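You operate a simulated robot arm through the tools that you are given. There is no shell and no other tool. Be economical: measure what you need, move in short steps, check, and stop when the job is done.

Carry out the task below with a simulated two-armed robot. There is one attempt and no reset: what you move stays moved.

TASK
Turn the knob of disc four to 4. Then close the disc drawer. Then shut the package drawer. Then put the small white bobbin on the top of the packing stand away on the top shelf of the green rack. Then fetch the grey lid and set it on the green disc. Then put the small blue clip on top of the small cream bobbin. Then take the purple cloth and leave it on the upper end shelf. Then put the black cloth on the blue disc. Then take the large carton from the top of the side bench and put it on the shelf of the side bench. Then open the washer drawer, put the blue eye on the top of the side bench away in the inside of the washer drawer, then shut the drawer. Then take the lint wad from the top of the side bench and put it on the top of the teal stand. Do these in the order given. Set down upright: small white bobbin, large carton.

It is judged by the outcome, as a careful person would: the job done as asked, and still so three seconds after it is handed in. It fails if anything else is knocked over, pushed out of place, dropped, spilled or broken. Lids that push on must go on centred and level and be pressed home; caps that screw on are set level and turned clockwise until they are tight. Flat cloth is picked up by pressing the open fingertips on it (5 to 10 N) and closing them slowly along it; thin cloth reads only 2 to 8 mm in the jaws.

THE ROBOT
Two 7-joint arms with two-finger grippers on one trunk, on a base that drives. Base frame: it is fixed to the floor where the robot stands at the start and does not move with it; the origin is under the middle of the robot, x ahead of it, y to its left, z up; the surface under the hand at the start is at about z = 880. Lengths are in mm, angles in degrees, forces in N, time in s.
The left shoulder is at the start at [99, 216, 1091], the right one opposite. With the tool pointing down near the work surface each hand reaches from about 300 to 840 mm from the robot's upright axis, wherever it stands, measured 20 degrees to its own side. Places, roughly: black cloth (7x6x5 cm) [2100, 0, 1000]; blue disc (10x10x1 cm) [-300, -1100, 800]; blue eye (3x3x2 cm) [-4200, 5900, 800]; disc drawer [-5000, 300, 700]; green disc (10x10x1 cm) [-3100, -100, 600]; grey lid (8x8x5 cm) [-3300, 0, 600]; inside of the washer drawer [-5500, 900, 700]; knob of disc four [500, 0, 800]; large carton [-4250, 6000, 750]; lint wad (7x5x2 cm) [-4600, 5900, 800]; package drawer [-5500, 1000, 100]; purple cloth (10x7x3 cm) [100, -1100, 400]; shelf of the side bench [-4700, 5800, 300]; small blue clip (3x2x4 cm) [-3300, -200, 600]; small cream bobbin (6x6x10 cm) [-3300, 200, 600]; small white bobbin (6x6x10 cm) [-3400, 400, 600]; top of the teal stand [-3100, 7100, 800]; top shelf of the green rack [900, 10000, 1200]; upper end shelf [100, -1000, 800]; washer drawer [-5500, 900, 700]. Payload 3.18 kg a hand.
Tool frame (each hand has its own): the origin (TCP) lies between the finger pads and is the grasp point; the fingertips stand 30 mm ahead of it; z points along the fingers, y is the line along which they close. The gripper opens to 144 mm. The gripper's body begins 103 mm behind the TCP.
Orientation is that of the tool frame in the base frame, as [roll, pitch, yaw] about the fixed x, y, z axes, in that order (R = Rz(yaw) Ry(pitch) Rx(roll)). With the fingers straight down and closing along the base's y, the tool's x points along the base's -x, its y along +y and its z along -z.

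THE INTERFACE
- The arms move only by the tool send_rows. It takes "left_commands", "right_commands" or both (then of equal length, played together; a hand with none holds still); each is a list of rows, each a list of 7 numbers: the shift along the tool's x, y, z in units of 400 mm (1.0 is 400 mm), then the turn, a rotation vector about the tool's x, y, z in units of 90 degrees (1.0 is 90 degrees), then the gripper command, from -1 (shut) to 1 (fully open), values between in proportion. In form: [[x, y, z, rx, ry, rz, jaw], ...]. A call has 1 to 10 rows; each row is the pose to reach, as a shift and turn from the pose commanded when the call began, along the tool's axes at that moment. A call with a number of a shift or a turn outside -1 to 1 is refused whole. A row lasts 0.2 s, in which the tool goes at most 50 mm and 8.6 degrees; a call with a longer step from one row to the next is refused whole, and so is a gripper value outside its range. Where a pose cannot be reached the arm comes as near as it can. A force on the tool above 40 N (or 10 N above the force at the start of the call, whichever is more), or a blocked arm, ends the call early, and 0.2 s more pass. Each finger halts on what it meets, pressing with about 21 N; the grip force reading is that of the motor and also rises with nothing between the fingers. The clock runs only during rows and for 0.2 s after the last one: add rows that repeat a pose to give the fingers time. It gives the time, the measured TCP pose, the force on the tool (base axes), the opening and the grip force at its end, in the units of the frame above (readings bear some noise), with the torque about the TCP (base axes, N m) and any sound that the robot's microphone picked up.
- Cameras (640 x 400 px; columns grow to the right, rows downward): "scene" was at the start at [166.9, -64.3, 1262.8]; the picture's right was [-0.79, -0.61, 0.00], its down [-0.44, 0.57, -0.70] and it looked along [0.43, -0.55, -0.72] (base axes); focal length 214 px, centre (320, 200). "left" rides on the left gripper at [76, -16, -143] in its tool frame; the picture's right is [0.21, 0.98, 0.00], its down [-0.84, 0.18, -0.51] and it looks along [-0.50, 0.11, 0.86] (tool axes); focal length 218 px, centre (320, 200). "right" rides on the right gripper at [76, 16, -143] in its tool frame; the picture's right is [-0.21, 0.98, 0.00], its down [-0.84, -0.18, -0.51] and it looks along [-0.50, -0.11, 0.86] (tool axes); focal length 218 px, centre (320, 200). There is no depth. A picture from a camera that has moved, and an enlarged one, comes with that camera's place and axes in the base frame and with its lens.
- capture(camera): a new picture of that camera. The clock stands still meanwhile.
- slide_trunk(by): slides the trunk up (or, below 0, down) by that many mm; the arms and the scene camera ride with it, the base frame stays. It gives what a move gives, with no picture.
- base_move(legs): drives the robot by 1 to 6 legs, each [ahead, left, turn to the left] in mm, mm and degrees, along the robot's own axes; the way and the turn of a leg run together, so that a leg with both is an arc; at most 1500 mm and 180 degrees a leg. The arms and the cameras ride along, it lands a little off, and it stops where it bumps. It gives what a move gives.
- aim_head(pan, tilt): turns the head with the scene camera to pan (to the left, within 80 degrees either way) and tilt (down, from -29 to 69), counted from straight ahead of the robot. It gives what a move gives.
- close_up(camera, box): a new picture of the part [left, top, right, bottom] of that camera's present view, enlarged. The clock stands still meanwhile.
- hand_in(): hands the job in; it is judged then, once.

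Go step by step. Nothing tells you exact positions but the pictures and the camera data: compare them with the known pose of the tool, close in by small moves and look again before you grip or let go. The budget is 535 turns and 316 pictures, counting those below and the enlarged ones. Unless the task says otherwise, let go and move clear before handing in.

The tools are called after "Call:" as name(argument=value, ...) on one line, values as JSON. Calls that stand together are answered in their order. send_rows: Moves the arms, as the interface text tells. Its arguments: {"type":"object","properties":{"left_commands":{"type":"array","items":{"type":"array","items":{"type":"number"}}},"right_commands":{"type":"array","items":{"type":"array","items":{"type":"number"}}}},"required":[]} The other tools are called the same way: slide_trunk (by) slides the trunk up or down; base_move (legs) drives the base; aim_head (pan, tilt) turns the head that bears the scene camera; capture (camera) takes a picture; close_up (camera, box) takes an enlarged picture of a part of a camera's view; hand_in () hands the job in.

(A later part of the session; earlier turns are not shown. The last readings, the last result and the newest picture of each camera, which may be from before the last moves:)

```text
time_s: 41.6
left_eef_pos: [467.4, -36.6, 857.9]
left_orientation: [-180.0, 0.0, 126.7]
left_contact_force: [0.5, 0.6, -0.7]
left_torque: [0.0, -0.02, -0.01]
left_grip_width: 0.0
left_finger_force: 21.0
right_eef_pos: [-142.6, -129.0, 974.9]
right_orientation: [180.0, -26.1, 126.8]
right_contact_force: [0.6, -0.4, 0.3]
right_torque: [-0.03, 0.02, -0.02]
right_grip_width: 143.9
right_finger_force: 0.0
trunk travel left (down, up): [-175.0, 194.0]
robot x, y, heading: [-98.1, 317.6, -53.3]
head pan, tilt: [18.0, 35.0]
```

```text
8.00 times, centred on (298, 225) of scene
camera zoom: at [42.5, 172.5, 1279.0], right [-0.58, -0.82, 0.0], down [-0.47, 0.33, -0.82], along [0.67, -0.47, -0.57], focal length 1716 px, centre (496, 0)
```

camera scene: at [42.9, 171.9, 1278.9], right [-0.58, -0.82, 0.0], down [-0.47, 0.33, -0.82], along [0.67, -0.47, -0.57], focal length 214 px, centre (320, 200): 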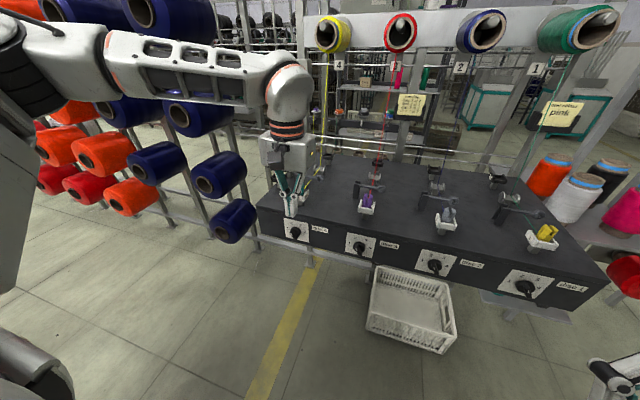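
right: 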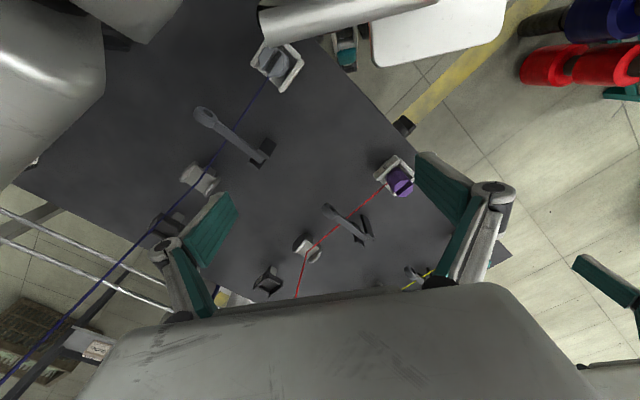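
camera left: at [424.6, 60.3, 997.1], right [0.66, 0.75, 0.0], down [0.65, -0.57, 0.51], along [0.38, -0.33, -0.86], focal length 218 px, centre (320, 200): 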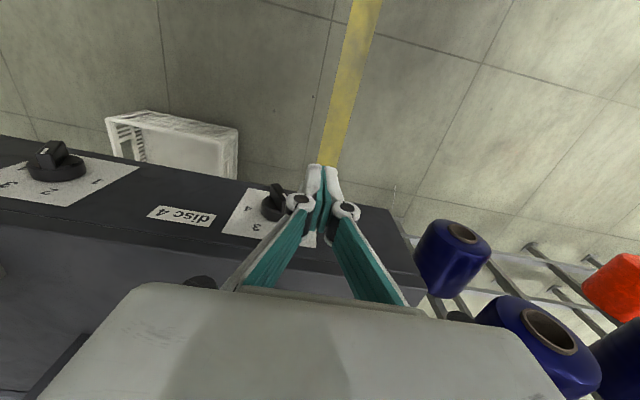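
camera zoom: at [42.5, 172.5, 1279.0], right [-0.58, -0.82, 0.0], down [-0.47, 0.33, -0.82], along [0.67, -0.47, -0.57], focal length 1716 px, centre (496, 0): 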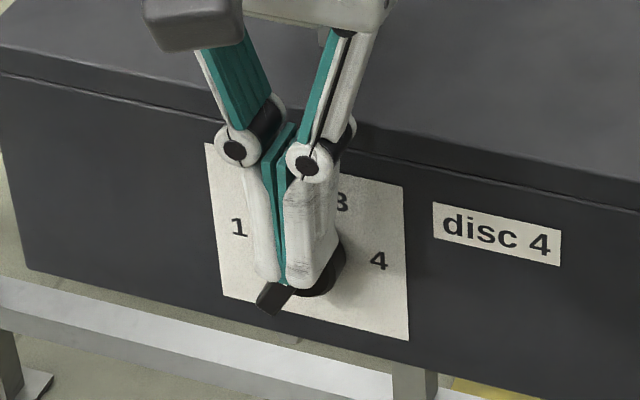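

Call:
send_rows(left_commands=[[0, -0.015, 0, 0, 0, 0, -1], [0, -0.015, -0.05, 0, 0, 0, -1], [0, -0.03, -0.12, 0, 0, 0, -1], [0, -0.03, -0.15, 0, 0, 0, -1]])

Call:
close_up(camera="scene", box=[258, 200, 338, 250])

```text
time_s: 42.6
left_eef_pos: [457.6, -43.4, 919.1]
left_orientation: [180.0, -0.1, 126.8]
left_contact_force: [-0.6, -0.3, -0.2]
left_torque: [-0.01, -0.01, -0.04]
left_grip_width: 0.0
left_finger_force: 21.3
right_eef_pos: [-142.0, -129.6, 974.4]
right_orientation: [180.0, -26.0, 126.7]
right_contact_force: [-0.3, -0.1, -0.3]
right_torque: [0.02, -0.02, -0.03]
right_grip_width: 144.4
right_finger_force: 0.1
trunk travel left (down, up): [-175.0, 194.0]
robot x, y, heading: [-96.7, 320.1, -53.5]
head pan, tilt: [18.0, 35.0]
```

```text
8.00 times, centred on (298, 225) of scene
camera zoom: at [42.6, 172.6, 1278.9], right [-0.58, -0.82, 0.0], down [-0.47, 0.33, -0.82], along [0.67, -0.47, -0.57], focal length 1716 px, centre (496, 0)
```

zoom: 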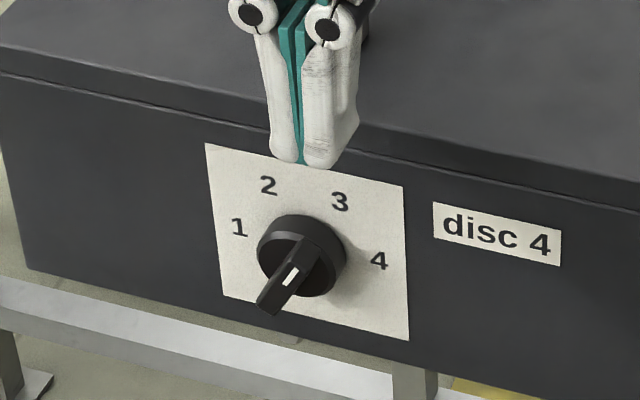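

The pointer sits at 3. Now I'll press the pointer end down from above, on the right side of the axis, toward 4.

Call:
send_rows(left_commands=[[0, 0, 0.08, 0, 0, 0, -1], [0, 0, 0.11, 0, 0, 0, -1], [0, 0, 0.13, 0, 0, 0, -1], [0, 0, 0.15, 0, 0, 0, -1], [0, 0, 0.165, 0, 0, 0, -1], [0, 0, 0.165, 0, 0, 0, -1]])

Call:
close_up(camera="scene", box=[258, 200, 338, 250])

```text
time_s: 44.0
left_eef_pos: [456.5, -45.4, 852.6]
left_orientation: [180.0, 0.0, 126.7]
left_contact_force: [-0.5, 0.3, 0.1]
left_torque: [-0.03, 0.0, 0.02]
left_grip_width: 0.0
left_finger_force: 20.7
right_eef_pos: [-141.9, -128.1, 975.1]
right_orientation: [179.9, -26.1, 126.8]
right_contact_force: [0.4, 0.0, -1.5]
right_torque: [-0.02, 0.04, 0.02]
right_grip_width: 144.1
right_finger_force: 0.1
trunk travel left (down, up): [-175.0, 194.0]
robot x, y, heading: [-100.7, 318.3, -53.6]
head pan, tilt: [18.0, 35.0]
```

```text
8.00 times, centred on (298, 225) of scene
camera zoom: at [42.4, 172.5, 1279.0], right [-0.58, -0.82, 0.0], down [-0.47, 0.33, -0.82], along [0.67, -0.47, -0.57], focal length 1716 px, centre (496, 0)
```

zoom: 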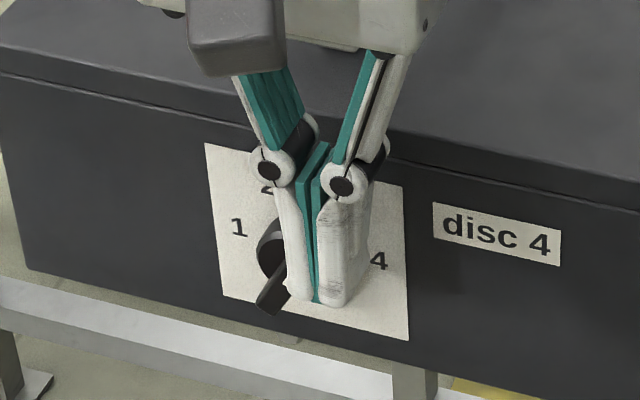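

The finger seems to have slipped past the bar. I'll raise it, shift slightly left and 6 mm deeper, and press again.

Call:
send_rows(left_commands=[[0, 0, -0.06, 0, 0, 0, -1], [0, 0, -0.12, 0, 0, 0, -1], [-0.015, 0.02, -0.12, 0, 0, 0, -1], [-0.015, 0.02, -0.05, 0, 0, 0, -1], [-0.015, 0.02, -0.02, 0, 0, 0, -1], [-0.015, 0.015, 0.0, 0, 0, 0, -1], [-0.015, 0.01, 0.01, 0, 0, 0, -1], [-0.015, 0.01, 0.01, 0, 0, 0, -1]])

Call:
close_up(camera="scene", box=[258, 200, 338, 250])

```text
time_s: 45.8
left_eef_pos: [460.8, -47.1, 849.5]
left_orientation: [-180.0, 0.1, 126.5]
left_contact_force: [-8.5, -5.5, 14.0]
left_torque: [-0.11, 0.1, -0.06]
left_grip_width: 0.0
left_finger_force: 20.8
right_eef_pos: [-143.7, -127.3, 976.1]
right_orientation: [179.9, -26.1, 126.7]
right_contact_force: [0.0, 0.2, 0.6]
right_torque: [0.0, 0.0, 0.0]
right_grip_width: 144.1
right_finger_force: 0.1
trunk travel left (down, up): [-175.0, 194.0]
robot x, y, heading: [-98.4, 319.3, -53.4]
head pan, tilt: [18.0, 35.0]
```

```text
8.00 times, centred on (298, 225) of scene
camera zoom: at [40.5, 172.7, 1279.5], right [-0.58, -0.81, 0.0], down [-0.47, 0.33, -0.82], along [0.67, -0.47, -0.57], focal length 1716 px, centre (496, 0)
```

zoom: 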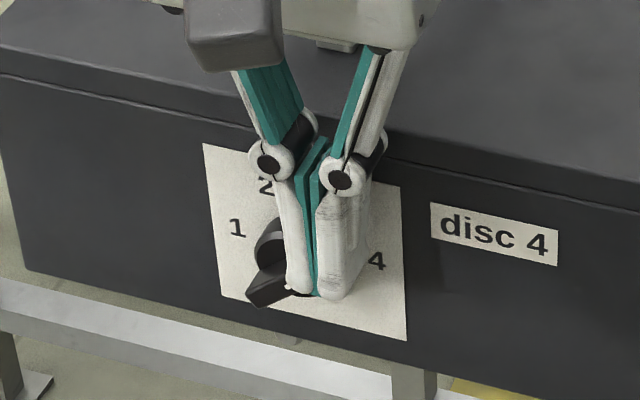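

It's turning now. I'll press a few millimetres more.

Call:
send_rows(left_commands=[[0, 0, 0.008, 0, 0, 0, -1], [0, -0.005, 0.016, 0, 0, 0, -1], [0, -0.005, 0.024, 0, 0, 0, -1], [0, -0.005, 0.024, 0, 0, 0, -1]])

Call:
close_up(camera="scene", box=[258, 200, 338, 250])

```text
time_s: 46.8
left_eef_pos: [457.1, -51.1, 843.2]
left_orientation: [-179.7, 0.2, 126.4]
left_contact_force: [-29.6, -20.9, 18.6]
left_torque: [-0.47, 0.47, -0.37]
left_grip_width: 0.0
left_finger_force: 20.6
right_eef_pos: [-145.2, -129.6, 975.1]
right_orientation: [179.7, -26.0, 126.7]
right_contact_force: [-0.2, -0.3, -0.5]
right_torque: [0.03, -0.01, -0.04]
right_grip_width: 144.0
right_finger_force: 0.0
trunk travel left (down, up): [-175.0, 194.0]
robot x, y, heading: [-99.8, 318.0, -53.5]
head pan, tilt: [18.0, 35.0]
```

```text
8.00 times, centred on (298, 225) of scene
camera zoom: at [38.4, 171.4, 1279.4], right [-0.58, -0.81, 0.0], down [-0.46, 0.33, -0.82], along [0.67, -0.47, -0.57], focal length 1716 px, centre (496, 0)
```

zoom: 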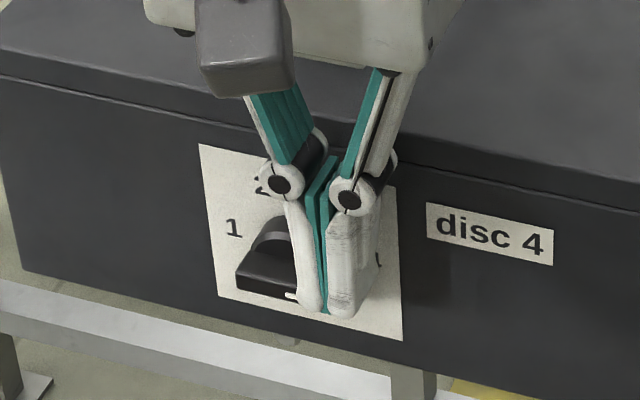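

The bar looks horizontal. I'll lift off and check.

Call:
send_rows(left_commands=[[0, -0.005, -0.04, 0, 0, 0, -1], [0, -0.005, -0.12, 0, 0, 0, -1], [0.02, 0, -0.22, 0, 0, 0, -1], [0.04, 0, -0.3, 0, 0, 0, -1]])

Call:
close_up(camera="scene", box=[258, 200, 338, 250])

Call:
close_up(camera="left", box=[200, 130, 440, 280])

```text
time_s: 47.8
left_eef_pos: [451.9, -35.9, 959.3]
left_orientation: [179.9, 0.0, 126.8]
left_contact_force: [-0.7, 0.4, 1.1]
left_torque: [0.0, -0.02, 0.0]
left_grip_width: 0.1
left_finger_force: 21.7
right_eef_pos: [-143.0, -127.6, 975.2]
right_orientation: [179.9, -26.1, 126.7]
right_contact_force: [-0.9, 0.2, 0.6]
right_torque: [-0.03, -0.03, -0.02]
right_grip_width: 143.8
right_finger_force: 0.1
trunk travel left (down, up): [-175.0, 194.0]
robot x, y, heading: [-98.6, 319.2, -53.3]
head pan, tilt: [18.0, 35.0]
```

```text
8.00 times, centred on (298, 225) of scene
camera zoom: at [41.8, 172.7, 1279.1], right [-0.58, -0.82, 0.0], down [-0.47, 0.33, -0.82], along [0.67, -0.47, -0.57], focal length 1716 px, centre (496, 0)
```

zoom: 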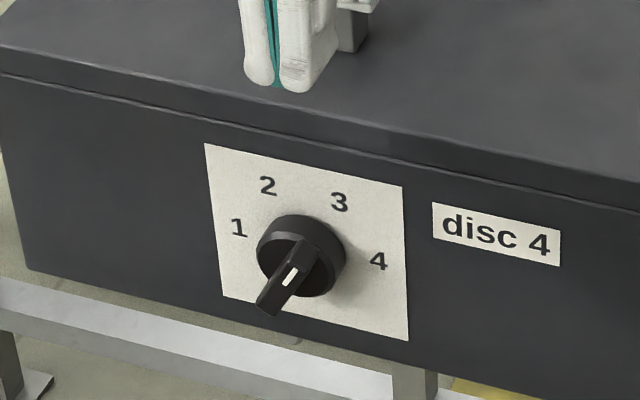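

```text
2.67 times, centred on (320, 205) of left
camera zoom: at [392.0, 16.2, 1101.6], right [0.66, 0.75, 0.0], down [0.65, -0.57, 0.51], along [0.38, -0.33, -0.86], focal length 582 px, centre (320, 187)
```

zoom: 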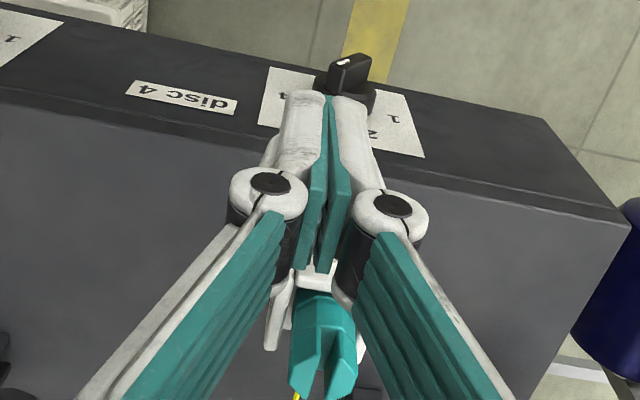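

It sprang back to 3, probably dragged by the jammed finger on lifting. I'll press again nearer the axis and release straight up.

Call:
send_rows(left_commands=[[-0.02, 0.01, 0.08, 0, 0, 0, -1], [-0.04, 0.015, 0.17, 0, 0, 0, -1], [-0.04, 0.015, 0.22, 0, 0, 0, -1], [-0.04, 0.015, 0.245, 0, 0, 0, -1], [-0.04, 0.015, 0.26, 0, 0, 0, -1], [-0.04, 0.015, 0.273, 0, 0, 0, -1], [-0.04, 0.015, 0.28, 0, 0, 0, -1]])

Call:
close_up(camera="scene", box=[258, 200, 338, 250])

```text
time_s: 49.4
left_eef_pos: [462.7, -47.9, 851.3]
left_orientation: [-179.9, 0.3, 126.4]
left_contact_force: [-15.2, -8.6, 28.0]
left_torque: [-0.12, 0.01, 0.0]
left_grip_width: 0.2
left_finger_force: 21.5
right_eef_pos: [-145.2, -129.0, 976.9]
right_orientation: [179.7, -25.8, 126.7]
right_contact_force: [0.4, -0.3, 0.3]
right_torque: [0.0, -0.02, 0.01]
right_grip_width: 144.0
right_finger_force: 0.1
trunk travel left (down, up): [-175.0, 194.0]
robot x, y, heading: [-100.3, 319.0, -53.5]
head pan, tilt: [18.0, 35.0]
```

```text
8.00 times, centred on (298, 225) of scene
camera zoom: at [38.7, 173.2, 1280.1], right [-0.58, -0.81, 0.0], down [-0.47, 0.33, -0.82], along [0.67, -0.48, -0.57], focal length 1716 px, centre (496, 0)
```

zoom: 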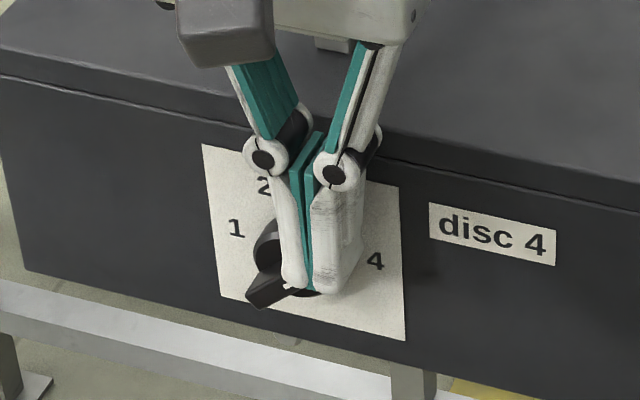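

Call:
send_rows(left_commands=[[0, 0, 0.012, 0, 0, 0, -1], [0, 0, 0.022, 0, 0, 0, -1], [0, 0, 0.022, 0, 0, 0, -1]])

Call:
close_up(camera="scene", box=[258, 200, 338, 250])

```text
time_s: 49.9
left_eef_pos: [459.2, -50.7, 844.4]
left_orientation: [-179.3, 0.1, 125.8]
left_contact_force: [-16.1, -4.1, 7.3]
left_torque: [-0.08, 0.32, -0.15]
left_grip_width: 0.0
left_finger_force: 20.8
right_eef_pos: [-142.6, -129.5, 973.9]
right_orientation: [179.9, -26.2, 126.6]
right_contact_force: [0.2, -0.3, -0.3]
right_torque: [0.05, 0.05, -0.02]
right_grip_width: 143.8
right_finger_force: 0.1
trunk travel left (down, up): [-175.0, 194.0]
robot x, y, heading: [-98.1, 318.7, -53.2]
head pan, tilt: [18.0, 35.0]
stopped in row 2 (left hand): the force on the tool passed its limit at 43 N (the readings are from after the stop); the commanded pose is now the measured one
```

```text
8.00 times, centred on (298, 225) of scene
camera zoom: at [41.5, 171.1, 1278.1], right [-0.58, -0.81, 0.0], down [-0.47, 0.33, -0.82], along [0.67, -0.48, -0.57], focal length 1716 px, centre (496, 0)
```

zoom: 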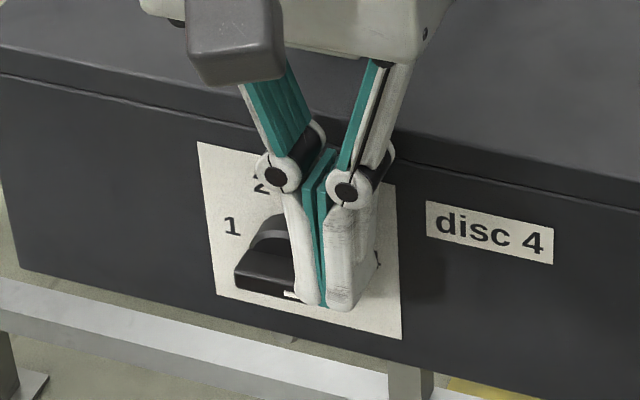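

It reads 4 while held. I'll withdraw sideways to the right, away from the bar, and then lift.

Call:
send_rows(left_commands=[[0, -0.02, 0, 0, 0, 0, -1], [0.005, -0.05, 0, 0, 0, 0, -1], [0.04, -0.07, -0.02, 0, 0, 0, -1], [0.07, -0.08, -0.1, 0, 0, 0, -1], [0.08, -0.08, -0.2, 0, 0, 0, -1]])

Call:
close_up(camera="scene", box=[258, 200, 338, 250])

```text
time_s: 51.1
left_eef_pos: [417.4, -42.2, 924.8]
left_orientation: [-179.4, 0.4, 126.0]
left_contact_force: [-0.2, 0.5, -0.6]
left_torque: [0.01, -0.03, -0.03]
left_grip_width: 0.0
left_finger_force: 20.7
right_eef_pos: [-143.2, -128.6, 975.2]
right_orientation: [179.9, -25.9, 126.5]
right_contact_force: [-0.1, 1.2, 0.1]
right_torque: [-0.03, -0.02, -0.02]
right_grip_width: 144.1
right_finger_force: 0.0
trunk travel left (down, up): [-175.0, 194.0]
robot x, y, heading: [-94.9, 319.9, -53.5]
head pan, tilt: [18.0, 35.0]
```

```text
8.00 times, centred on (298, 225) of scene
camera zoom: at [41.4, 172.7, 1279.3], right [-0.58, -0.81, 0.0], down [-0.47, 0.33, -0.82], along [0.67, -0.48, -0.57], focal length 1716 px, centre (496, 0)
```

zoom: 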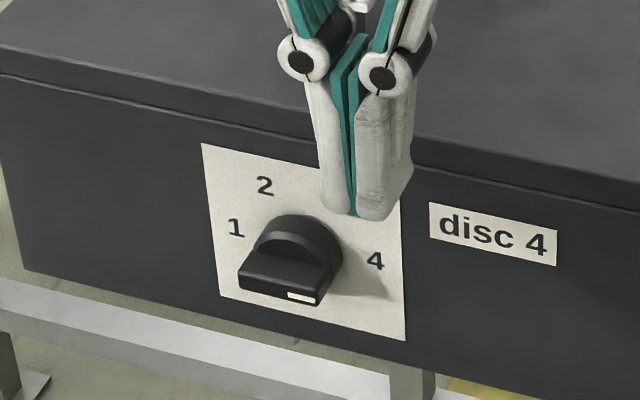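

Disc four now points at 4. I'll retract the left arm, back off, and turn toward -x, where the drawers are.

Call:
send_rows(left_commands=[[0.05, 0.04, -0.1, 0, 0, 0, -1], [0.1, 0.08, -0.18, 0, 0, 0, -1], [0.2, 0.12, -0.22, 0, 0, 0, -0.5], [0.3, 0.14, -0.22, 0, 0, 0, 0], [0.36, 0.14, -0.22, 0, 0, 0, 0]], right_commands=[[0, 0, -0.03, 0, 0.05, 0, 0], [0, 0, -0.06, 0, 0.1, 0, 0], [0, 0, -0.09, 0, 0.16, 0, 0], [0, 0, -0.12, 0, 0.22, 0, 0], [0, 0, -0.12, 0, 0.288, 0, 0]])

Call:
base_move(legs=[[-180, 0, 0], [0, 0, -127]])

Call:
aim_head(pan=0, tilt=15)

Call:
capture(camera="scene")

```text
time_s: 52.3
left_eef_pos: [376.7, 107.4, 1011.6]
left_orientation: [-179.5, 0.3, 126.1]
left_contact_force: [-1.0, 0.7, 0.6]
left_torque: [0.0, -0.01, -0.02]
left_grip_width: 71.8
left_finger_force: 0.1
right_eef_pos: [-124.1, -122.1, 1015.9]
right_orientation: [179.8, -52.2, 126.6]
right_contact_force: [-0.5, 0.3, -0.8]
right_torque: [-0.01, -0.01, -0.01]
right_grip_width: 72.0
right_finger_force: 0.1
right hand out of reach, approached as far as the arm can: row 4, 5
trunk travel left (down, up): [-175.0, 194.0]
robot x, y, heading: [-94.6, 320.7, -53.6]
head pan, tilt: [18.0, 35.0]
```

```text
time_s: 59.1
left_eef_pos: [-664.9, 213.3, 1012.7]
left_orientation: [-179.5, 0.2, -1.7]
left_contact_force: [0.1, 0.4, -0.5]
left_torque: [0.03, 0.03, 0.02]
left_grip_width: 72.1
left_finger_force: 0.1
right_eef_pos: [-537.6, 751.1, 1015.8]
right_orientation: [179.9, -52.0, -1.1]
right_contact_force: [-0.1, 0.0, 0.2]
right_torque: [0.0, 0.01, 0.04]
right_grip_width: 71.8
right_finger_force: 0.1
trunk travel left (down, up): [-175.0, 194.0]
robot x, y, heading: [-203.6, 455.9, 178.6]
head pan, tilt: [18.0, 35.0]
```

```text
time_s: 59.9
left_eef_pos: [-663.9, 214.0, 1012.2]
left_orientation: [-179.6, 0.1, -1.7]
left_contact_force: [0.5, 0.2, 0.3]
left_torque: [-0.01, 0.04, -0.02]
left_grip_width: 71.9
left_finger_force: 0.1
right_eef_pos: [-536.5, 752.1, 1015.7]
right_orientation: [179.9, -52.0, -1.2]
right_contact_force: [-0.8, -0.7, 0.0]
right_torque: [0.02, -0.04, 0.01]
right_grip_width: 72.3
right_finger_force: 0.0
trunk travel left (down, up): [-175.0, 194.0]
robot x, y, heading: [-202.0, 462.1, 178.6]
head pan, tilt: [0.0, 15.0]
```

```text
278 pictures are left
camera scene: at [-417.3, 465.6, 1310.9], right [0.02, 1.0, 0.0], down [0.26, -0.01, -0.97], along [-0.97, 0.02, -0.26], focal length 214 px, centre (320, 200)
```

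scene: 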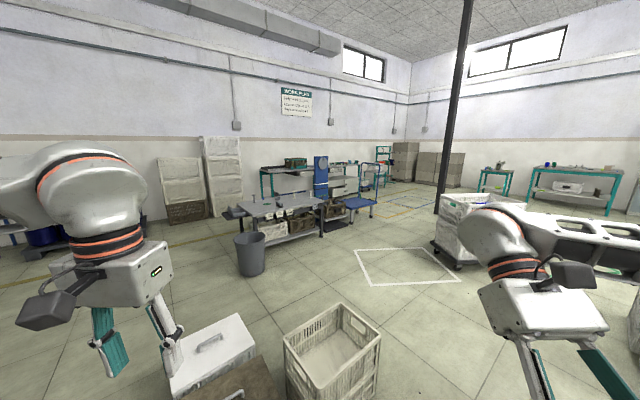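

I see a crate and box ahead on the floor, the packing stand around x≈-3300, and teal benches beyond. I'll enlarge the far benches.

Call:
close_up(camera="scene", box=[220, 140, 400, 250])

Call:
close_up(camera="scene", box=[420, 140, 640, 280])

```text
3.56 times, centred on (310, 195) of scene
camera zoom: at [-417.3, 465.6, 1310.9], right [0.02, 1.0, 0.0], down [0.26, -0.01, -0.97], along [-0.97, 0.02, -0.26], focal length 763 px, centre (356, 218)
```

zoom: 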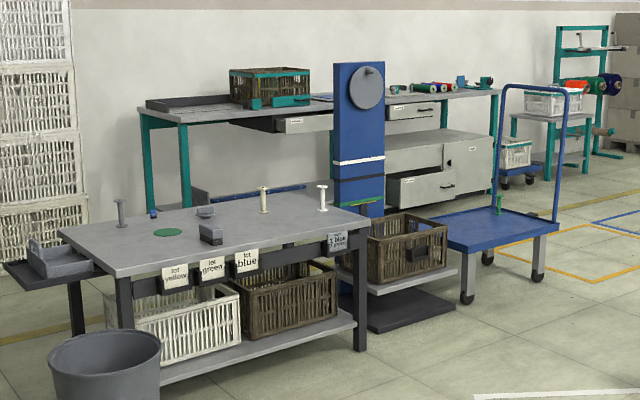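

```text
2.86 times, centred on (530, 210) of scene
camera zoom: at [-417.3, 465.6, 1310.9], right [0.02, 1.0, 0.0], down [0.26, -0.01, -0.97], along [-0.97, 0.02, -0.26], focal length 613 px, centre (-280, 171)
```

zoom: 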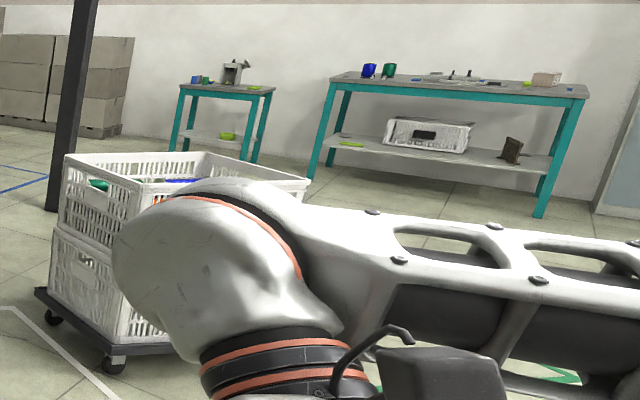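

I've mapped the hall on a grid turned 53 degrees: the drawer bench front faces (0.8,0.6), with the packing stand and a blue trolley in front of it. I'll turn to face the bench, then slide sideways around the floor crate.

Call:
base_move(legs=[[0, 0, 38.3], [265, -1109, 0], [775, -600, 0]])

Call:
capture(camera="scene")

```text
time_s: 76.8
left_eef_pos: [-2262.8, 658.9, 1012.1]
left_orientation: [-179.5, 0.2, 37.7]
left_contact_force: [-0.4, -0.5, -0.9]
left_torque: [0.01, 0.0, -0.03]
left_grip_width: 71.8
left_finger_force: 0.0
right_eef_pos: [-2505.3, 1153.8, 1015.5]
right_orientation: [179.9, -52.0, 38.2]
right_contact_force: [-0.7, 0.5, 0.7]
right_torque: [-0.02, -0.02, 0.01]
right_grip_width: 72.2
right_finger_force: 0.0
trunk travel left (down, up): [-175.0, 194.0]
robot x, y, heading: [-2066.2, 1143.6, -141.8]
head pan, tilt: [0.0, 15.0]
```

```text
275 pictures are left
camera scene: at [-2231.6, 1010.4, 1310.9], right [-0.62, 0.79, 0.0], down [0.2, 0.16, -0.97], along [-0.76, -0.6, -0.26], focal length 214 px, centre (320, 200)
```

scene: 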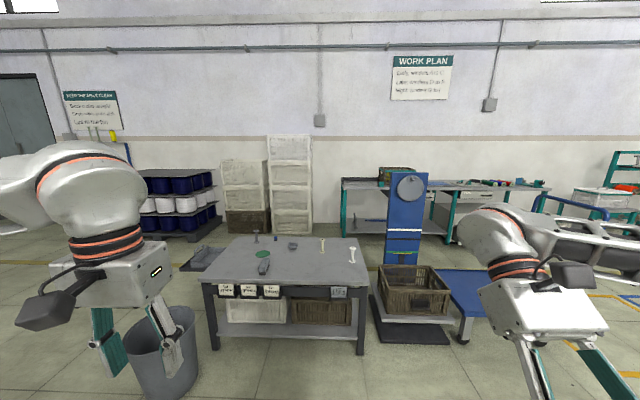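

Call:
send_rows(right_commands=[[0, 0, 0, 0, -0.09, 0, 0], [0, 0, 0, 0, -0.18, 0, 0], [0, 0, 0, 0, -0.27, 0, 0], [0, 0, 0, 0, -0.36, 0, 0], [0, 0, 0, 0, -0.45, 0, 0], [0, 0, 0, 0, -0.54, 0, 0], [0, 0, 0, 0, -0.58, 0, 0]])

Call:
base_move(legs=[[600, -380, -1.3], [0, -1350, 0]])

Call:
capture(camera="scene")

```text
time_s: 78.4
left_eef_pos: [-2262.5, 658.2, 1013.0]
left_orientation: [-179.5, 0.1, 37.7]
left_contact_force: [0.3, -0.3, -0.1]
left_torque: [-0.02, 0.03, -0.01]
left_grip_width: 72.3
left_finger_force: 0.1
right_eef_pos: [-2504.9, 1154.3, 1015.6]
right_orientation: [179.9, 0.3, 38.1]
right_contact_force: [-1.1, -0.2, -0.2]
right_torque: [0.0, -0.03, -0.03]
right_grip_width: 72.1
right_finger_force: 0.1
trunk travel left (down, up): [-175.0, 194.0]
robot x, y, heading: [-2061.9, 1143.9, -142.1]
head pan, tilt: [0.0, 15.0]
```

```text
time_s: 94.0
left_eef_pos: [-3791.8, 1697.5, 1013.2]
left_orientation: [-179.5, 0.2, 35.1]
left_contact_force: [0.7, 0.0, -1.0]
left_torque: [0.01, -0.05, -0.01]
left_grip_width: 72.0
left_finger_force: 0.1
right_eef_pos: [-4011.7, 2203.2, 1015.7]
right_orientation: [179.9, 0.1, 35.7]
right_contact_force: [-0.5, -0.2, 0.8]
right_torque: [0.01, 0.01, 0.01]
right_grip_width: 71.9
right_finger_force: 0.1
trunk travel left (down, up): [-175.0, 194.0]
robot x, y, heading: [-3569.1, 2172.5, -144.5]
head pan, tilt: [0.0, 15.0]
```

```text
274 pictures are left
camera scene: at [-3744.6, 2047.2, 1311.0], right [-0.58, 0.81, 0.0], down [0.21, 0.15, -0.97], along [-0.79, -0.56, -0.26], focal length 214 px, centre (320, 200)
```

scene: 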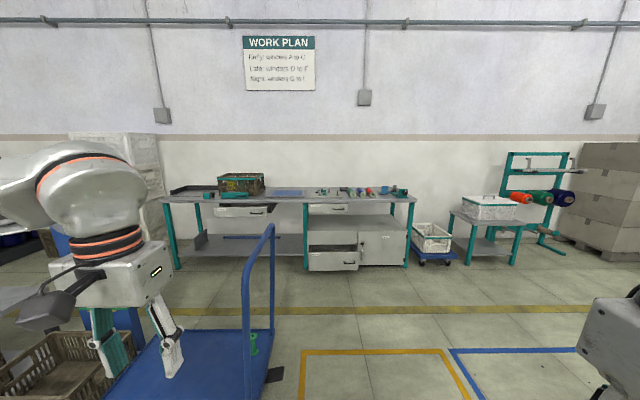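

Call:
close_up(camera="scene", box=[160, 170, 420, 280])

```text
2.46 times, centred on (290, 225) of scene
camera zoom: at [-3744.6, 2047.2, 1311.0], right [-0.58, 0.81, 0.0], down [0.21, 0.15, -0.97], along [-0.79, -0.56, -0.26], focal length 528 px, centre (394, 138)
```

zoom: 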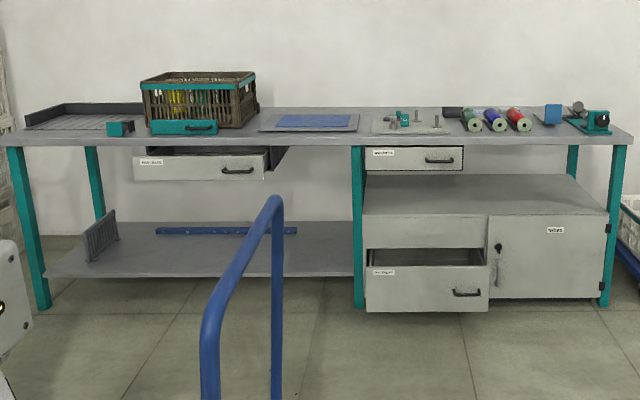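

I can now place things: the bench front plane is at about b≈-3810 on my rotated grid. The disc drawer is open by about 100 mm, the washer drawer is shut, and the low package drawer is open. I'll drive around the trolley's right end to the bench.

Call:
base_move(legs=[[0, -110, 1.4], [850, 0, 0], [700, 0, 0]])

Call:
aim_head(pan=15, tilt=40)

Call:
capture(camera="scene")

```text
time_s: 103.2
left_eef_pos: [-5088.9, 847.0, 1011.9]
left_orientation: [-179.5, 0.2, 36.3]
left_contact_force: [-0.4, 0.4, -0.3]
left_torque: [0.0, -0.05, -0.01]
left_grip_width: 72.0
left_finger_force: 0.0
right_eef_pos: [-5319.9, 1349.0, 1015.9]
right_orientation: [179.9, 0.2, 36.7]
right_contact_force: [0.1, -0.1, -0.5]
right_torque: [0.02, -0.03, 0.01]
right_grip_width: 71.9
right_finger_force: 0.0
trunk travel left (down, up): [-175.0, 194.0]
robot x, y, heading: [-4883.2, 1324.0, -143.2]
head pan, tilt: [0.0, 15.0]
```

```text
time_s: 104.1
left_eef_pos: [-5090.0, 846.1, 1013.1]
left_orientation: [-179.6, 0.2, 36.3]
left_contact_force: [0.2, -1.0, 0.7]
left_torque: [-0.01, 0.0, -0.01]
left_grip_width: 72.1
left_finger_force: 0.0
right_eef_pos: [-5319.5, 1348.1, 1016.4]
right_orientation: [179.9, 0.2, 36.7]
right_contact_force: [-1.2, 0.3, -0.4]
right_torque: [0.0, -0.02, 0.0]
right_grip_width: 72.2
right_finger_force: 0.0
trunk travel left (down, up): [-175.0, 194.0]
robot x, y, heading: [-4876.5, 1322.5, -143.4]
head pan, tilt: [15.0, 40.0]
```

```text
272 pictures are left
camera scene: at [-5027.2, 1186.3, 1271.5], right [-0.78, 0.62, 0.0], down [0.4, 0.5, -0.77], along [-0.48, -0.6, -0.64], focal length 214 px, centre (320, 200)
```

scene: 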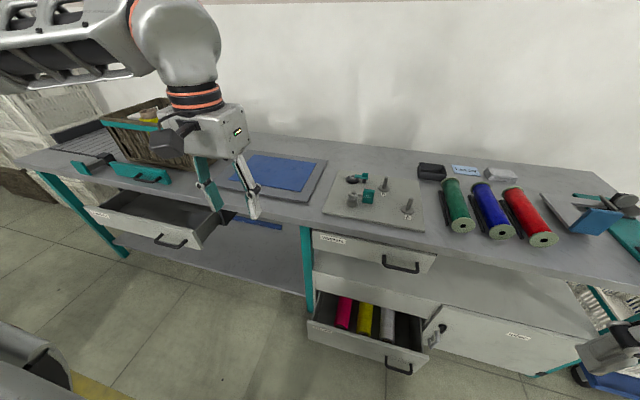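

I've got drawer heights and depths measured. I'll move up and left so the left hand can push the disc drawer's right half.

Call:
base_move(legs=[[120, 0, 0], [0, 280, 0]])

Call:
send_rows(left_commands=[[0.04, 0, 0, 0, -0.06, 0, -1], [0.08, 0.02, 0.05, 0, -0.13, 0, -1], [0.12, 0.03, 0.1, 0, -0.2, 0, -1], [0.16, 0.04, 0.15, 0, -0.26, 0, -1], [0.2, 0.05, 0.2, 0, -0.3, 0, -1], [0.22, 0.06, 0.25, 0, -0.33, 0, -1], [0.24, 0.07, 0.3, 0, -0.33, 0, -1]])

Call:
capture(camera="scene")

```text
time_s: 108.0
left_eef_pos: [-5011.8, 545.6, 1012.3]
left_orientation: [-179.5, 0.2, 36.2]
left_contact_force: [-0.5, -0.3, -0.8]
left_torque: [0.02, 0.03, 0.01]
left_grip_width: 72.0
left_finger_force: 0.1
right_eef_pos: [-5242.9, 1047.7, 1015.6]
right_orientation: [180.0, 0.2, 36.6]
right_contact_force: [0.9, 0.0, -0.7]
right_torque: [0.02, 0.0, -0.02]
right_grip_width: 72.1
right_finger_force: 0.0
trunk travel left (down, up): [-175.0, 194.0]
robot x, y, heading: [-4800.6, 1023.6, -143.3]
head pan, tilt: [15.0, 40.0]
```

```text
time_s: 109.6
left_eef_pos: [-5030.5, 497.3, 924.2]
left_orientation: [-179.5, 29.7, 36.6]
left_contact_force: [0.7, -0.2, -0.1]
left_torque: [0.02, -0.01, 0.02]
left_grip_width: 0.0
left_finger_force: 21.5
left hand out of reach, approached as far as the arm can: row 3, 4, 5, 6, 7
right_eef_pos: [-5242.4, 1047.2, 1016.9]
right_orientation: [179.9, 0.2, 36.6]
right_contact_force: [0.0, 0.0, -0.1]
right_torque: [0.0, 0.02, 0.01]
right_grip_width: 72.1
right_finger_force: 0.1
trunk travel left (down, up): [-175.0, 194.0]
robot x, y, heading: [-4805.3, 1024.3, -143.3]
head pan, tilt: [15.0, 40.0]
```

```text
271 pictures are left
camera scene: at [-4950.6, 885.3, 1271.4], right [-0.79, 0.62, 0.0], down [0.4, 0.51, -0.77], along [-0.47, -0.6, -0.64], focal length 214 px, centre (320, 200)
```

scene: 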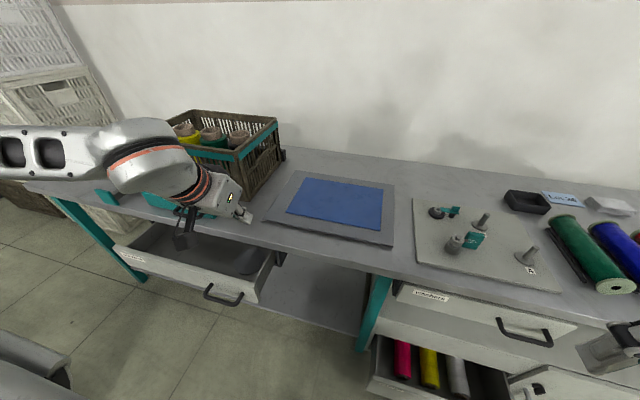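

Tilting forced the hand too far out. I'll go back to vertical, closer in, then lower in front of the drawer face.

Call:
send_rows(left_commands=[[0.04, 0, -0.05, 0, 0.07, 0, -1], [0.09, 0, -0.09, 0, 0.14, 0, -1], [0.14, 0, -0.13, 0, 0.21, 0, -1], [0.18, 0, -0.16, 0, 0.28, 0, -1], [0.22, 0, -0.167, 0, 0.33, 0, -1], [0.22, 0, -0.167, 0, 0.33, 0, -1]])

```text
time_s: 111.0
left_eef_pos: [-4940.6, 563.8, 936.7]
left_orientation: [-179.5, 0.2, 36.2]
left_contact_force: [-0.6, -0.5, -0.3]
left_torque: [-0.01, 0.01, -0.01]
left_grip_width: 0.0
left_finger_force: 20.7
right_eef_pos: [-5243.3, 1046.7, 1016.2]
right_orientation: [179.9, 0.2, 36.7]
right_contact_force: [-0.5, -0.4, -0.4]
right_torque: [0.01, 0.0, -0.04]
right_grip_width: 72.2
right_finger_force: 0.1
trunk travel left (down, up): [-175.0, 194.0]
robot x, y, heading: [-4803.6, 1027.9, -143.3]
head pan, tilt: [15.0, 40.0]
```

Call:
send_rows(left_commands=[[0, 0, 0.11, 0, 0, 0, -1], [0, 0, 0.22, 0, 0, 0, -1], [0, 0, 0.33, 0, 0, 0, -1], [0, 0, 0.44, 0, 0, 0, -1], [0, 0, 0.55, 0, 0, 0, -1], [0, 0, 0.65, 0, 0, 0, -1], [0, 0, 0.65, 0, 0, 0, -1]])

Call:
capture(camera="scene")

Call:
capture(camera="left")

```text
time_s: 112.6
left_eef_pos: [-4946.2, 564.5, 678.0]
left_orientation: [-179.6, 0.2, 36.3]
left_contact_force: [-0.5, 3.7, -1.0]
left_torque: [-0.04, 0.04, 0.0]
left_grip_width: 0.0
left_finger_force: 21.5
right_eef_pos: [-5242.8, 1047.4, 1015.1]
right_orientation: [179.9, 0.2, 36.6]
right_contact_force: [0.0, -0.7, -0.4]
right_torque: [0.01, 0.0, 0.0]
right_grip_width: 72.2
right_finger_force: 0.0
trunk travel left (down, up): [-175.0, 194.0]
robot x, y, heading: [-4801.2, 1026.7, -143.2]
head pan, tilt: [15.0, 40.0]
```

```text
270 pictures are left
camera scene: at [-4950.9, 886.0, 1271.5], right [-0.79, 0.62, 0.0], down [0.4, 0.5, -0.77], along [-0.47, -0.6, -0.64], focal length 214 px, centre (320, 200)
```

scene: 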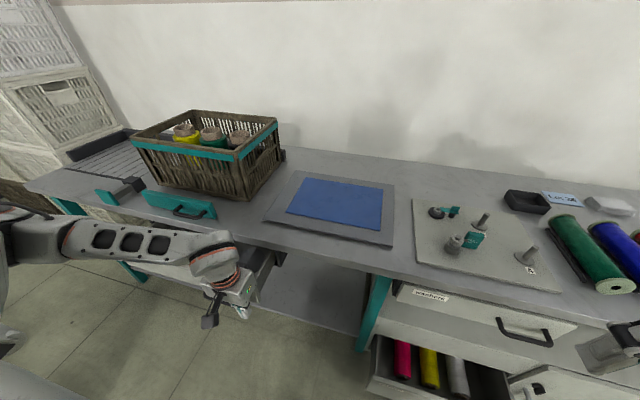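

```text
269 pictures are left
camera left: at [-4895.0, 622.1, 819.3], right [0.75, -0.67, -0.01], down [-0.57, -0.65, 0.51], along [-0.34, -0.37, -0.86], focal length 218 px, centre (320, 200)
```

left: 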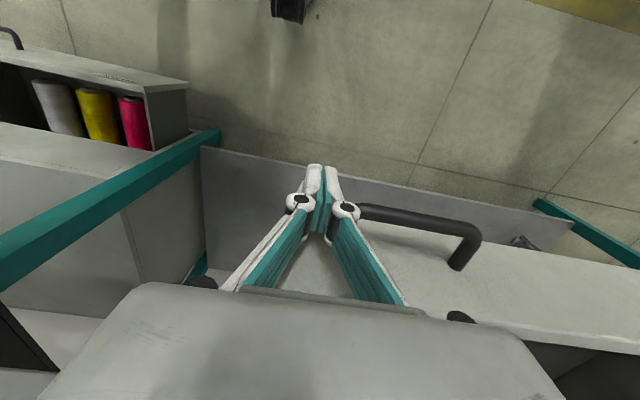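

The fingers are at the drawer face right of its handle. I'll push forward slowly.

Call:
send_rows(left_commands=[[-0.04, 0, 0, 0, 0, 0, -1], [-0.08, 0, 0, 0, 0, 0, -1], [-0.12, 0, 0, 0, 0, 0, -1], [-0.16, 0, 0, 0, 0, 0, -1], [-0.2, 0, 0, 0, 0, 0, -1], [-0.24, 0, 0, 0, 0, 0, -1]])

Call:
capture(camera="scene")

```text
time_s: 114.0
left_eef_pos: [-5023.3, 509.8, 678.1]
left_orientation: [-179.5, 0.2, 36.1]
left_contact_force: [-6.5, 6.9, -0.3]
left_torque: [-0.08, -0.09, -0.03]
left_grip_width: 0.0
left_finger_force: 20.6
right_eef_pos: [-5243.6, 1048.9, 1015.4]
right_orientation: [179.9, 0.2, 36.7]
right_contact_force: [0.2, 0.3, 0.4]
right_torque: [0.02, 0.01, 0.02]
right_grip_width: 72.0
right_finger_force: 0.1
trunk travel left (down, up): [-175.0, 194.0]
robot x, y, heading: [-4799.3, 1024.3, -143.5]
head pan, tilt: [15.0, 40.0]
```

```text
268 pictures are left
camera scene: at [-4951.5, 886.4, 1271.4], right [-0.79, 0.62, 0.0], down [0.4, 0.5, -0.77], along [-0.47, -0.6, -0.64], focal length 214 px, centre (320, 200)
```

scene: 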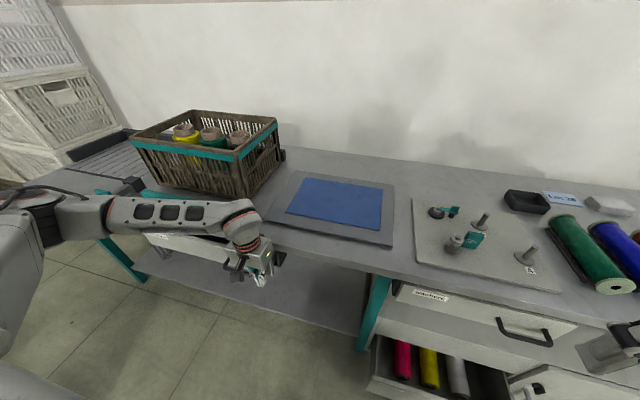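

Call:
send_rows(left_commands=[[-0.03, -0.01, 0, 0, 0, 0, -1], [-0.06, -0.01, 0, 0, 0, 0, -1], [-0.09, -0.01, 0, 0, 0, 0, -1], [-0.09, -0.01, 0, 0, 0, 0, -1]])

Call:
capture(camera="left")

```text
time_s: 115.0
left_eef_pos: [-5052.4, 489.8, 678.9]
left_orientation: [-179.6, 0.2, 36.3]
left_contact_force: [2.0, 0.6, 0.2]
left_torque: [0.02, -0.03, 0.0]
left_grip_width: 0.1
left_finger_force: 30.5
right_eef_pos: [-5243.2, 1046.3, 1014.9]
right_orientation: [179.9, 0.2, 36.7]
right_contact_force: [0.0, 0.2, -0.8]
right_torque: [-0.02, 0.01, 0.01]
right_grip_width: 71.9
right_finger_force: 0.0
trunk travel left (down, up): [-175.0, 194.0]
robot x, y, heading: [-4803.7, 1020.7, -143.0]
head pan, tilt: [15.0, 40.0]
```

```text
267 pictures are left
camera left: at [-5001.2, 548.0, 820.4], right [0.75, -0.66, -0.01], down [-0.57, -0.65, 0.51], along [-0.34, -0.38, -0.86], focal length 218 px, centre (320, 200)
```

left: 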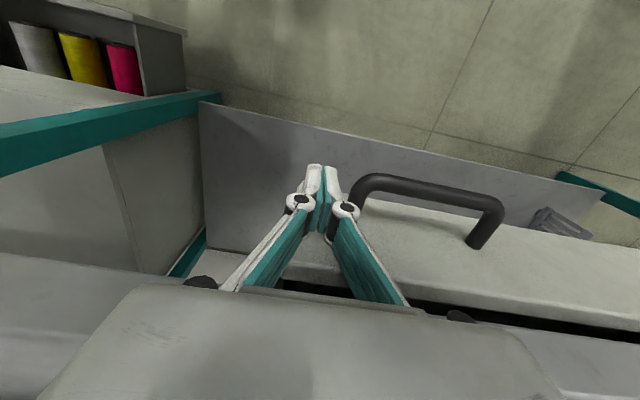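

Call:
send_rows(left_commands=[[-0.025, 0, 0, 0, 0, 0, -1], [-0.05, 0, 0, 0, 0, 0, -1], [-0.075, 0, 0, 0, 0, 0, -1], [-0.075, 0, 0, 0, 0, 0, -1]])

Call:
capture(camera="left")

```text
time_s: 115.7
left_eef_pos: [-5058.7, 485.6, 677.4]
left_orientation: [-179.4, -0.9, 36.3]
left_contact_force: [13.7, 6.8, 14.0]
left_torque: [-0.72, 1.23, 0.08]
left_grip_width: 0.1
left_finger_force: 30.5
right_eef_pos: [-5241.2, 1049.5, 1016.9]
right_orientation: [180.0, 0.4, 37.0]
right_contact_force: [-0.2, 0.3, 0.2]
right_torque: [0.02, 0.01, 0.01]
right_grip_width: 72.0
right_finger_force: 0.1
trunk travel left (down, up): [-175.0, 194.0]
robot x, y, heading: [-4801.5, 1024.0, -142.9]
head pan, tilt: [15.0, 40.0]
stopped in row 3 (left hand): the force on the tool passed its limit at 49 N (the readings are from after the stop); the commanded pose is now the measured one
```

```text
266 pictures are left
camera left: at [-5010.7, 541.9, 821.4], right [0.75, -0.66, -0.01], down [-0.58, -0.65, 0.49], along [-0.33, -0.37, -0.87], focal length 218 px, centre (320, 200)
```

left: 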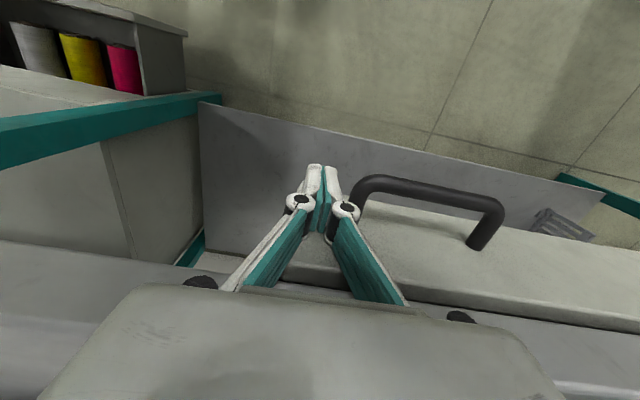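

The hand's body touches the bench edge with the drawer nearly shut. I'll back off slightly, raise, tilt the fingertips forward, and push the last millimetres.

Call:
send_rows(left_commands=[[0.04, 0, 0, 0, 0, 0, -1], [0.07, 0, -0.03, 0, -0.09, 0, -1], [0.09, 0, -0.06, 0, -0.18, 0, -1], [0.09, 0, -0.06, 0, -0.25, 0, -1], [0.09, 0, -0.06, 0, -0.25, 0, -1]])

Call:
capture(camera="scene")

```text
time_s: 116.9
left_eef_pos: [-5033.3, 505.4, 701.0]
left_orientation: [-179.5, 21.8, 36.5]
left_contact_force: [-0.9, 0.0, 0.4]
left_torque: [0.01, 0.01, -0.02]
left_grip_width: 0.2
left_finger_force: 30.8
right_eef_pos: [-5243.1, 1046.9, 1016.5]
right_orientation: [180.0, 0.2, 36.8]
right_contact_force: [-0.3, 0.5, -0.3]
right_torque: [-0.03, -0.01, -0.01]
right_grip_width: 72.1
right_finger_force: 0.1
trunk travel left (down, up): [-175.0, 194.0]
robot x, y, heading: [-4802.7, 1025.9, -143.3]
head pan, tilt: [15.0, 40.0]
```

```text
265 pictures are left
camera scene: at [-4950.3, 885.9, 1271.4], right [-0.79, 0.62, 0.0], down [0.4, 0.51, -0.77], along [-0.47, -0.6, -0.64], focal length 214 px, centre (320, 200)
```

scene: 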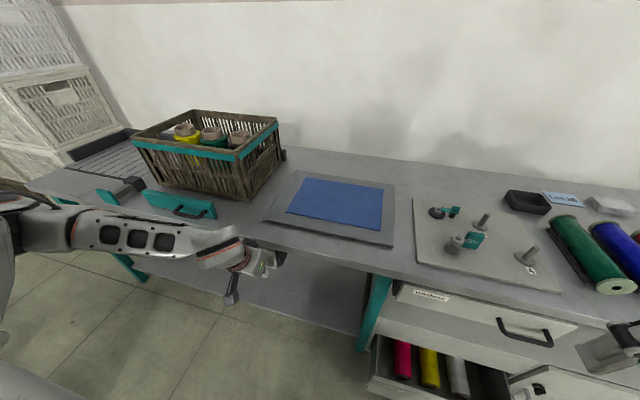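

Call:
send_rows(left_commands=[[-0.03, 0, 0.012, 0, 0, 0, -1], [-0.06, 0, 0.024, 0, 0, 0, -1], [-0.09, 0, 0.036, 0, 0, 0, -1], [-0.116, 0, 0.047, 0, 0, 0, -1], [-0.14, 0, 0.056, 0, 0, 0, -1]])

Call:
capture(camera="left")

```text
time_s: 117.7
left_eef_pos: [-5053.1, 489.4, 695.0]
left_orientation: [-179.5, 20.1, 36.6]
left_contact_force: [8.4, 7.1, 6.2]
left_torque: [0.03, -0.02, -0.05]
left_grip_width: 5.9
left_finger_force: 30.9
right_eef_pos: [-5243.1, 1046.2, 1015.2]
right_orientation: [179.9, 0.2, 36.9]
right_contact_force: [-0.6, -1.2, -0.4]
right_torque: [0.05, -0.04, 0.0]
right_grip_width: 71.9
right_finger_force: 0.1
trunk travel left (down, up): [-175.0, 194.0]
robot x, y, heading: [-4800.0, 1024.7, -143.2]
head pan, tilt: [15.0, 40.0]
stopped in row 4 (left hand): the force on the tool passed its limit at 49 N (the readings are from after the stop); the commanded pose is now the measured one
```

```text
264 pictures are left
camera left: at [-4967.1, 573.4, 802.4], right [0.74, -0.67, -0.08], down [-0.39, -0.52, 0.76], along [-0.55, -0.53, -0.64], focal length 218 px, centre (320, 200)
```

left: 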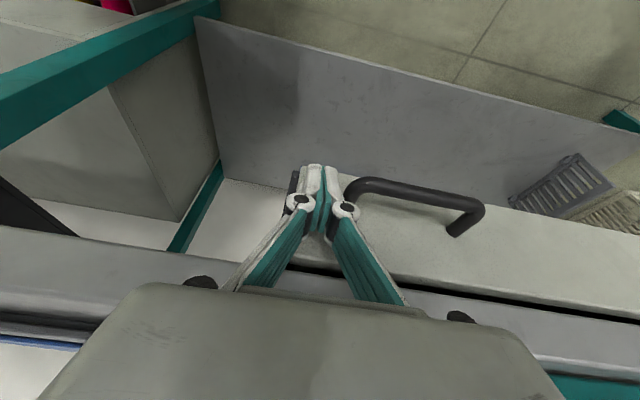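

Call:
send_rows(left_commands=[[0.06, 0, -0.02, 0, 0, 0, -1], [0.14, 0, -0.08, 0, 0.05, 0, -1], [0.2, 0, -0.2, 0, 0.15, 0, -1], [0.25, 0, -0.32, 0, 0.22, 0, -1], [0.3, 0, -0.44, 0, 0.22, 0, -1], [0.34, 0, -0.56, 0, 0.22, 0, -1]])

Call:
aim_head(pan=20, tilt=55)

Call:
capture(camera="scene")

```text
refused: row 3 steps farther than a row can; nothing moved
```

```text
time_s: 118.5
left_eef_pos: [-5053.4, 489.6, 693.9]
left_orientation: [-179.5, 20.1, 36.6]
left_contact_force: [8.5, 9.3, -6.3]
left_torque: [0.25, -0.27, -0.04]
left_grip_width: 6.0
left_finger_force: 30.5
right_eef_pos: [-5241.4, 1047.1, 1015.8]
right_orientation: [179.9, 0.2, 36.9]
right_contact_force: [0.8, -0.6, 0.5]
right_torque: [0.03, 0.03, -0.01]
right_grip_width: 72.3
right_finger_force: 0.0
trunk travel left (down, up): [-175.0, 194.0]
robot x, y, heading: [-4803.0, 1027.5, -143.2]
head pan, tilt: [20.0, 55.0]
```

```text
263 pictures are left
camera scene: at [-4936.3, 892.5, 1250.6], right [-0.84, 0.55, 0.0], down [0.45, 0.69, -0.57], along [-0.31, -0.48, -0.82], focal length 214 px, centre (320, 200)
```

scene: 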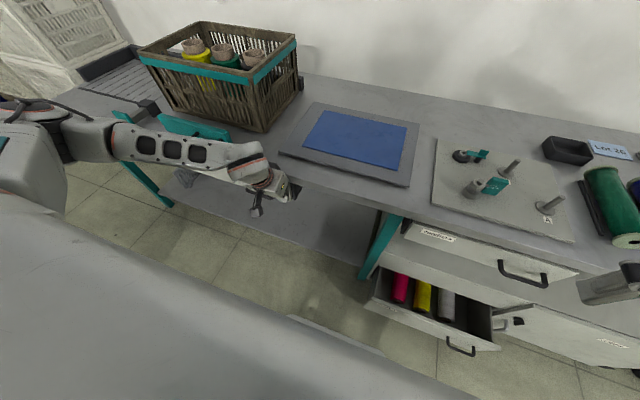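

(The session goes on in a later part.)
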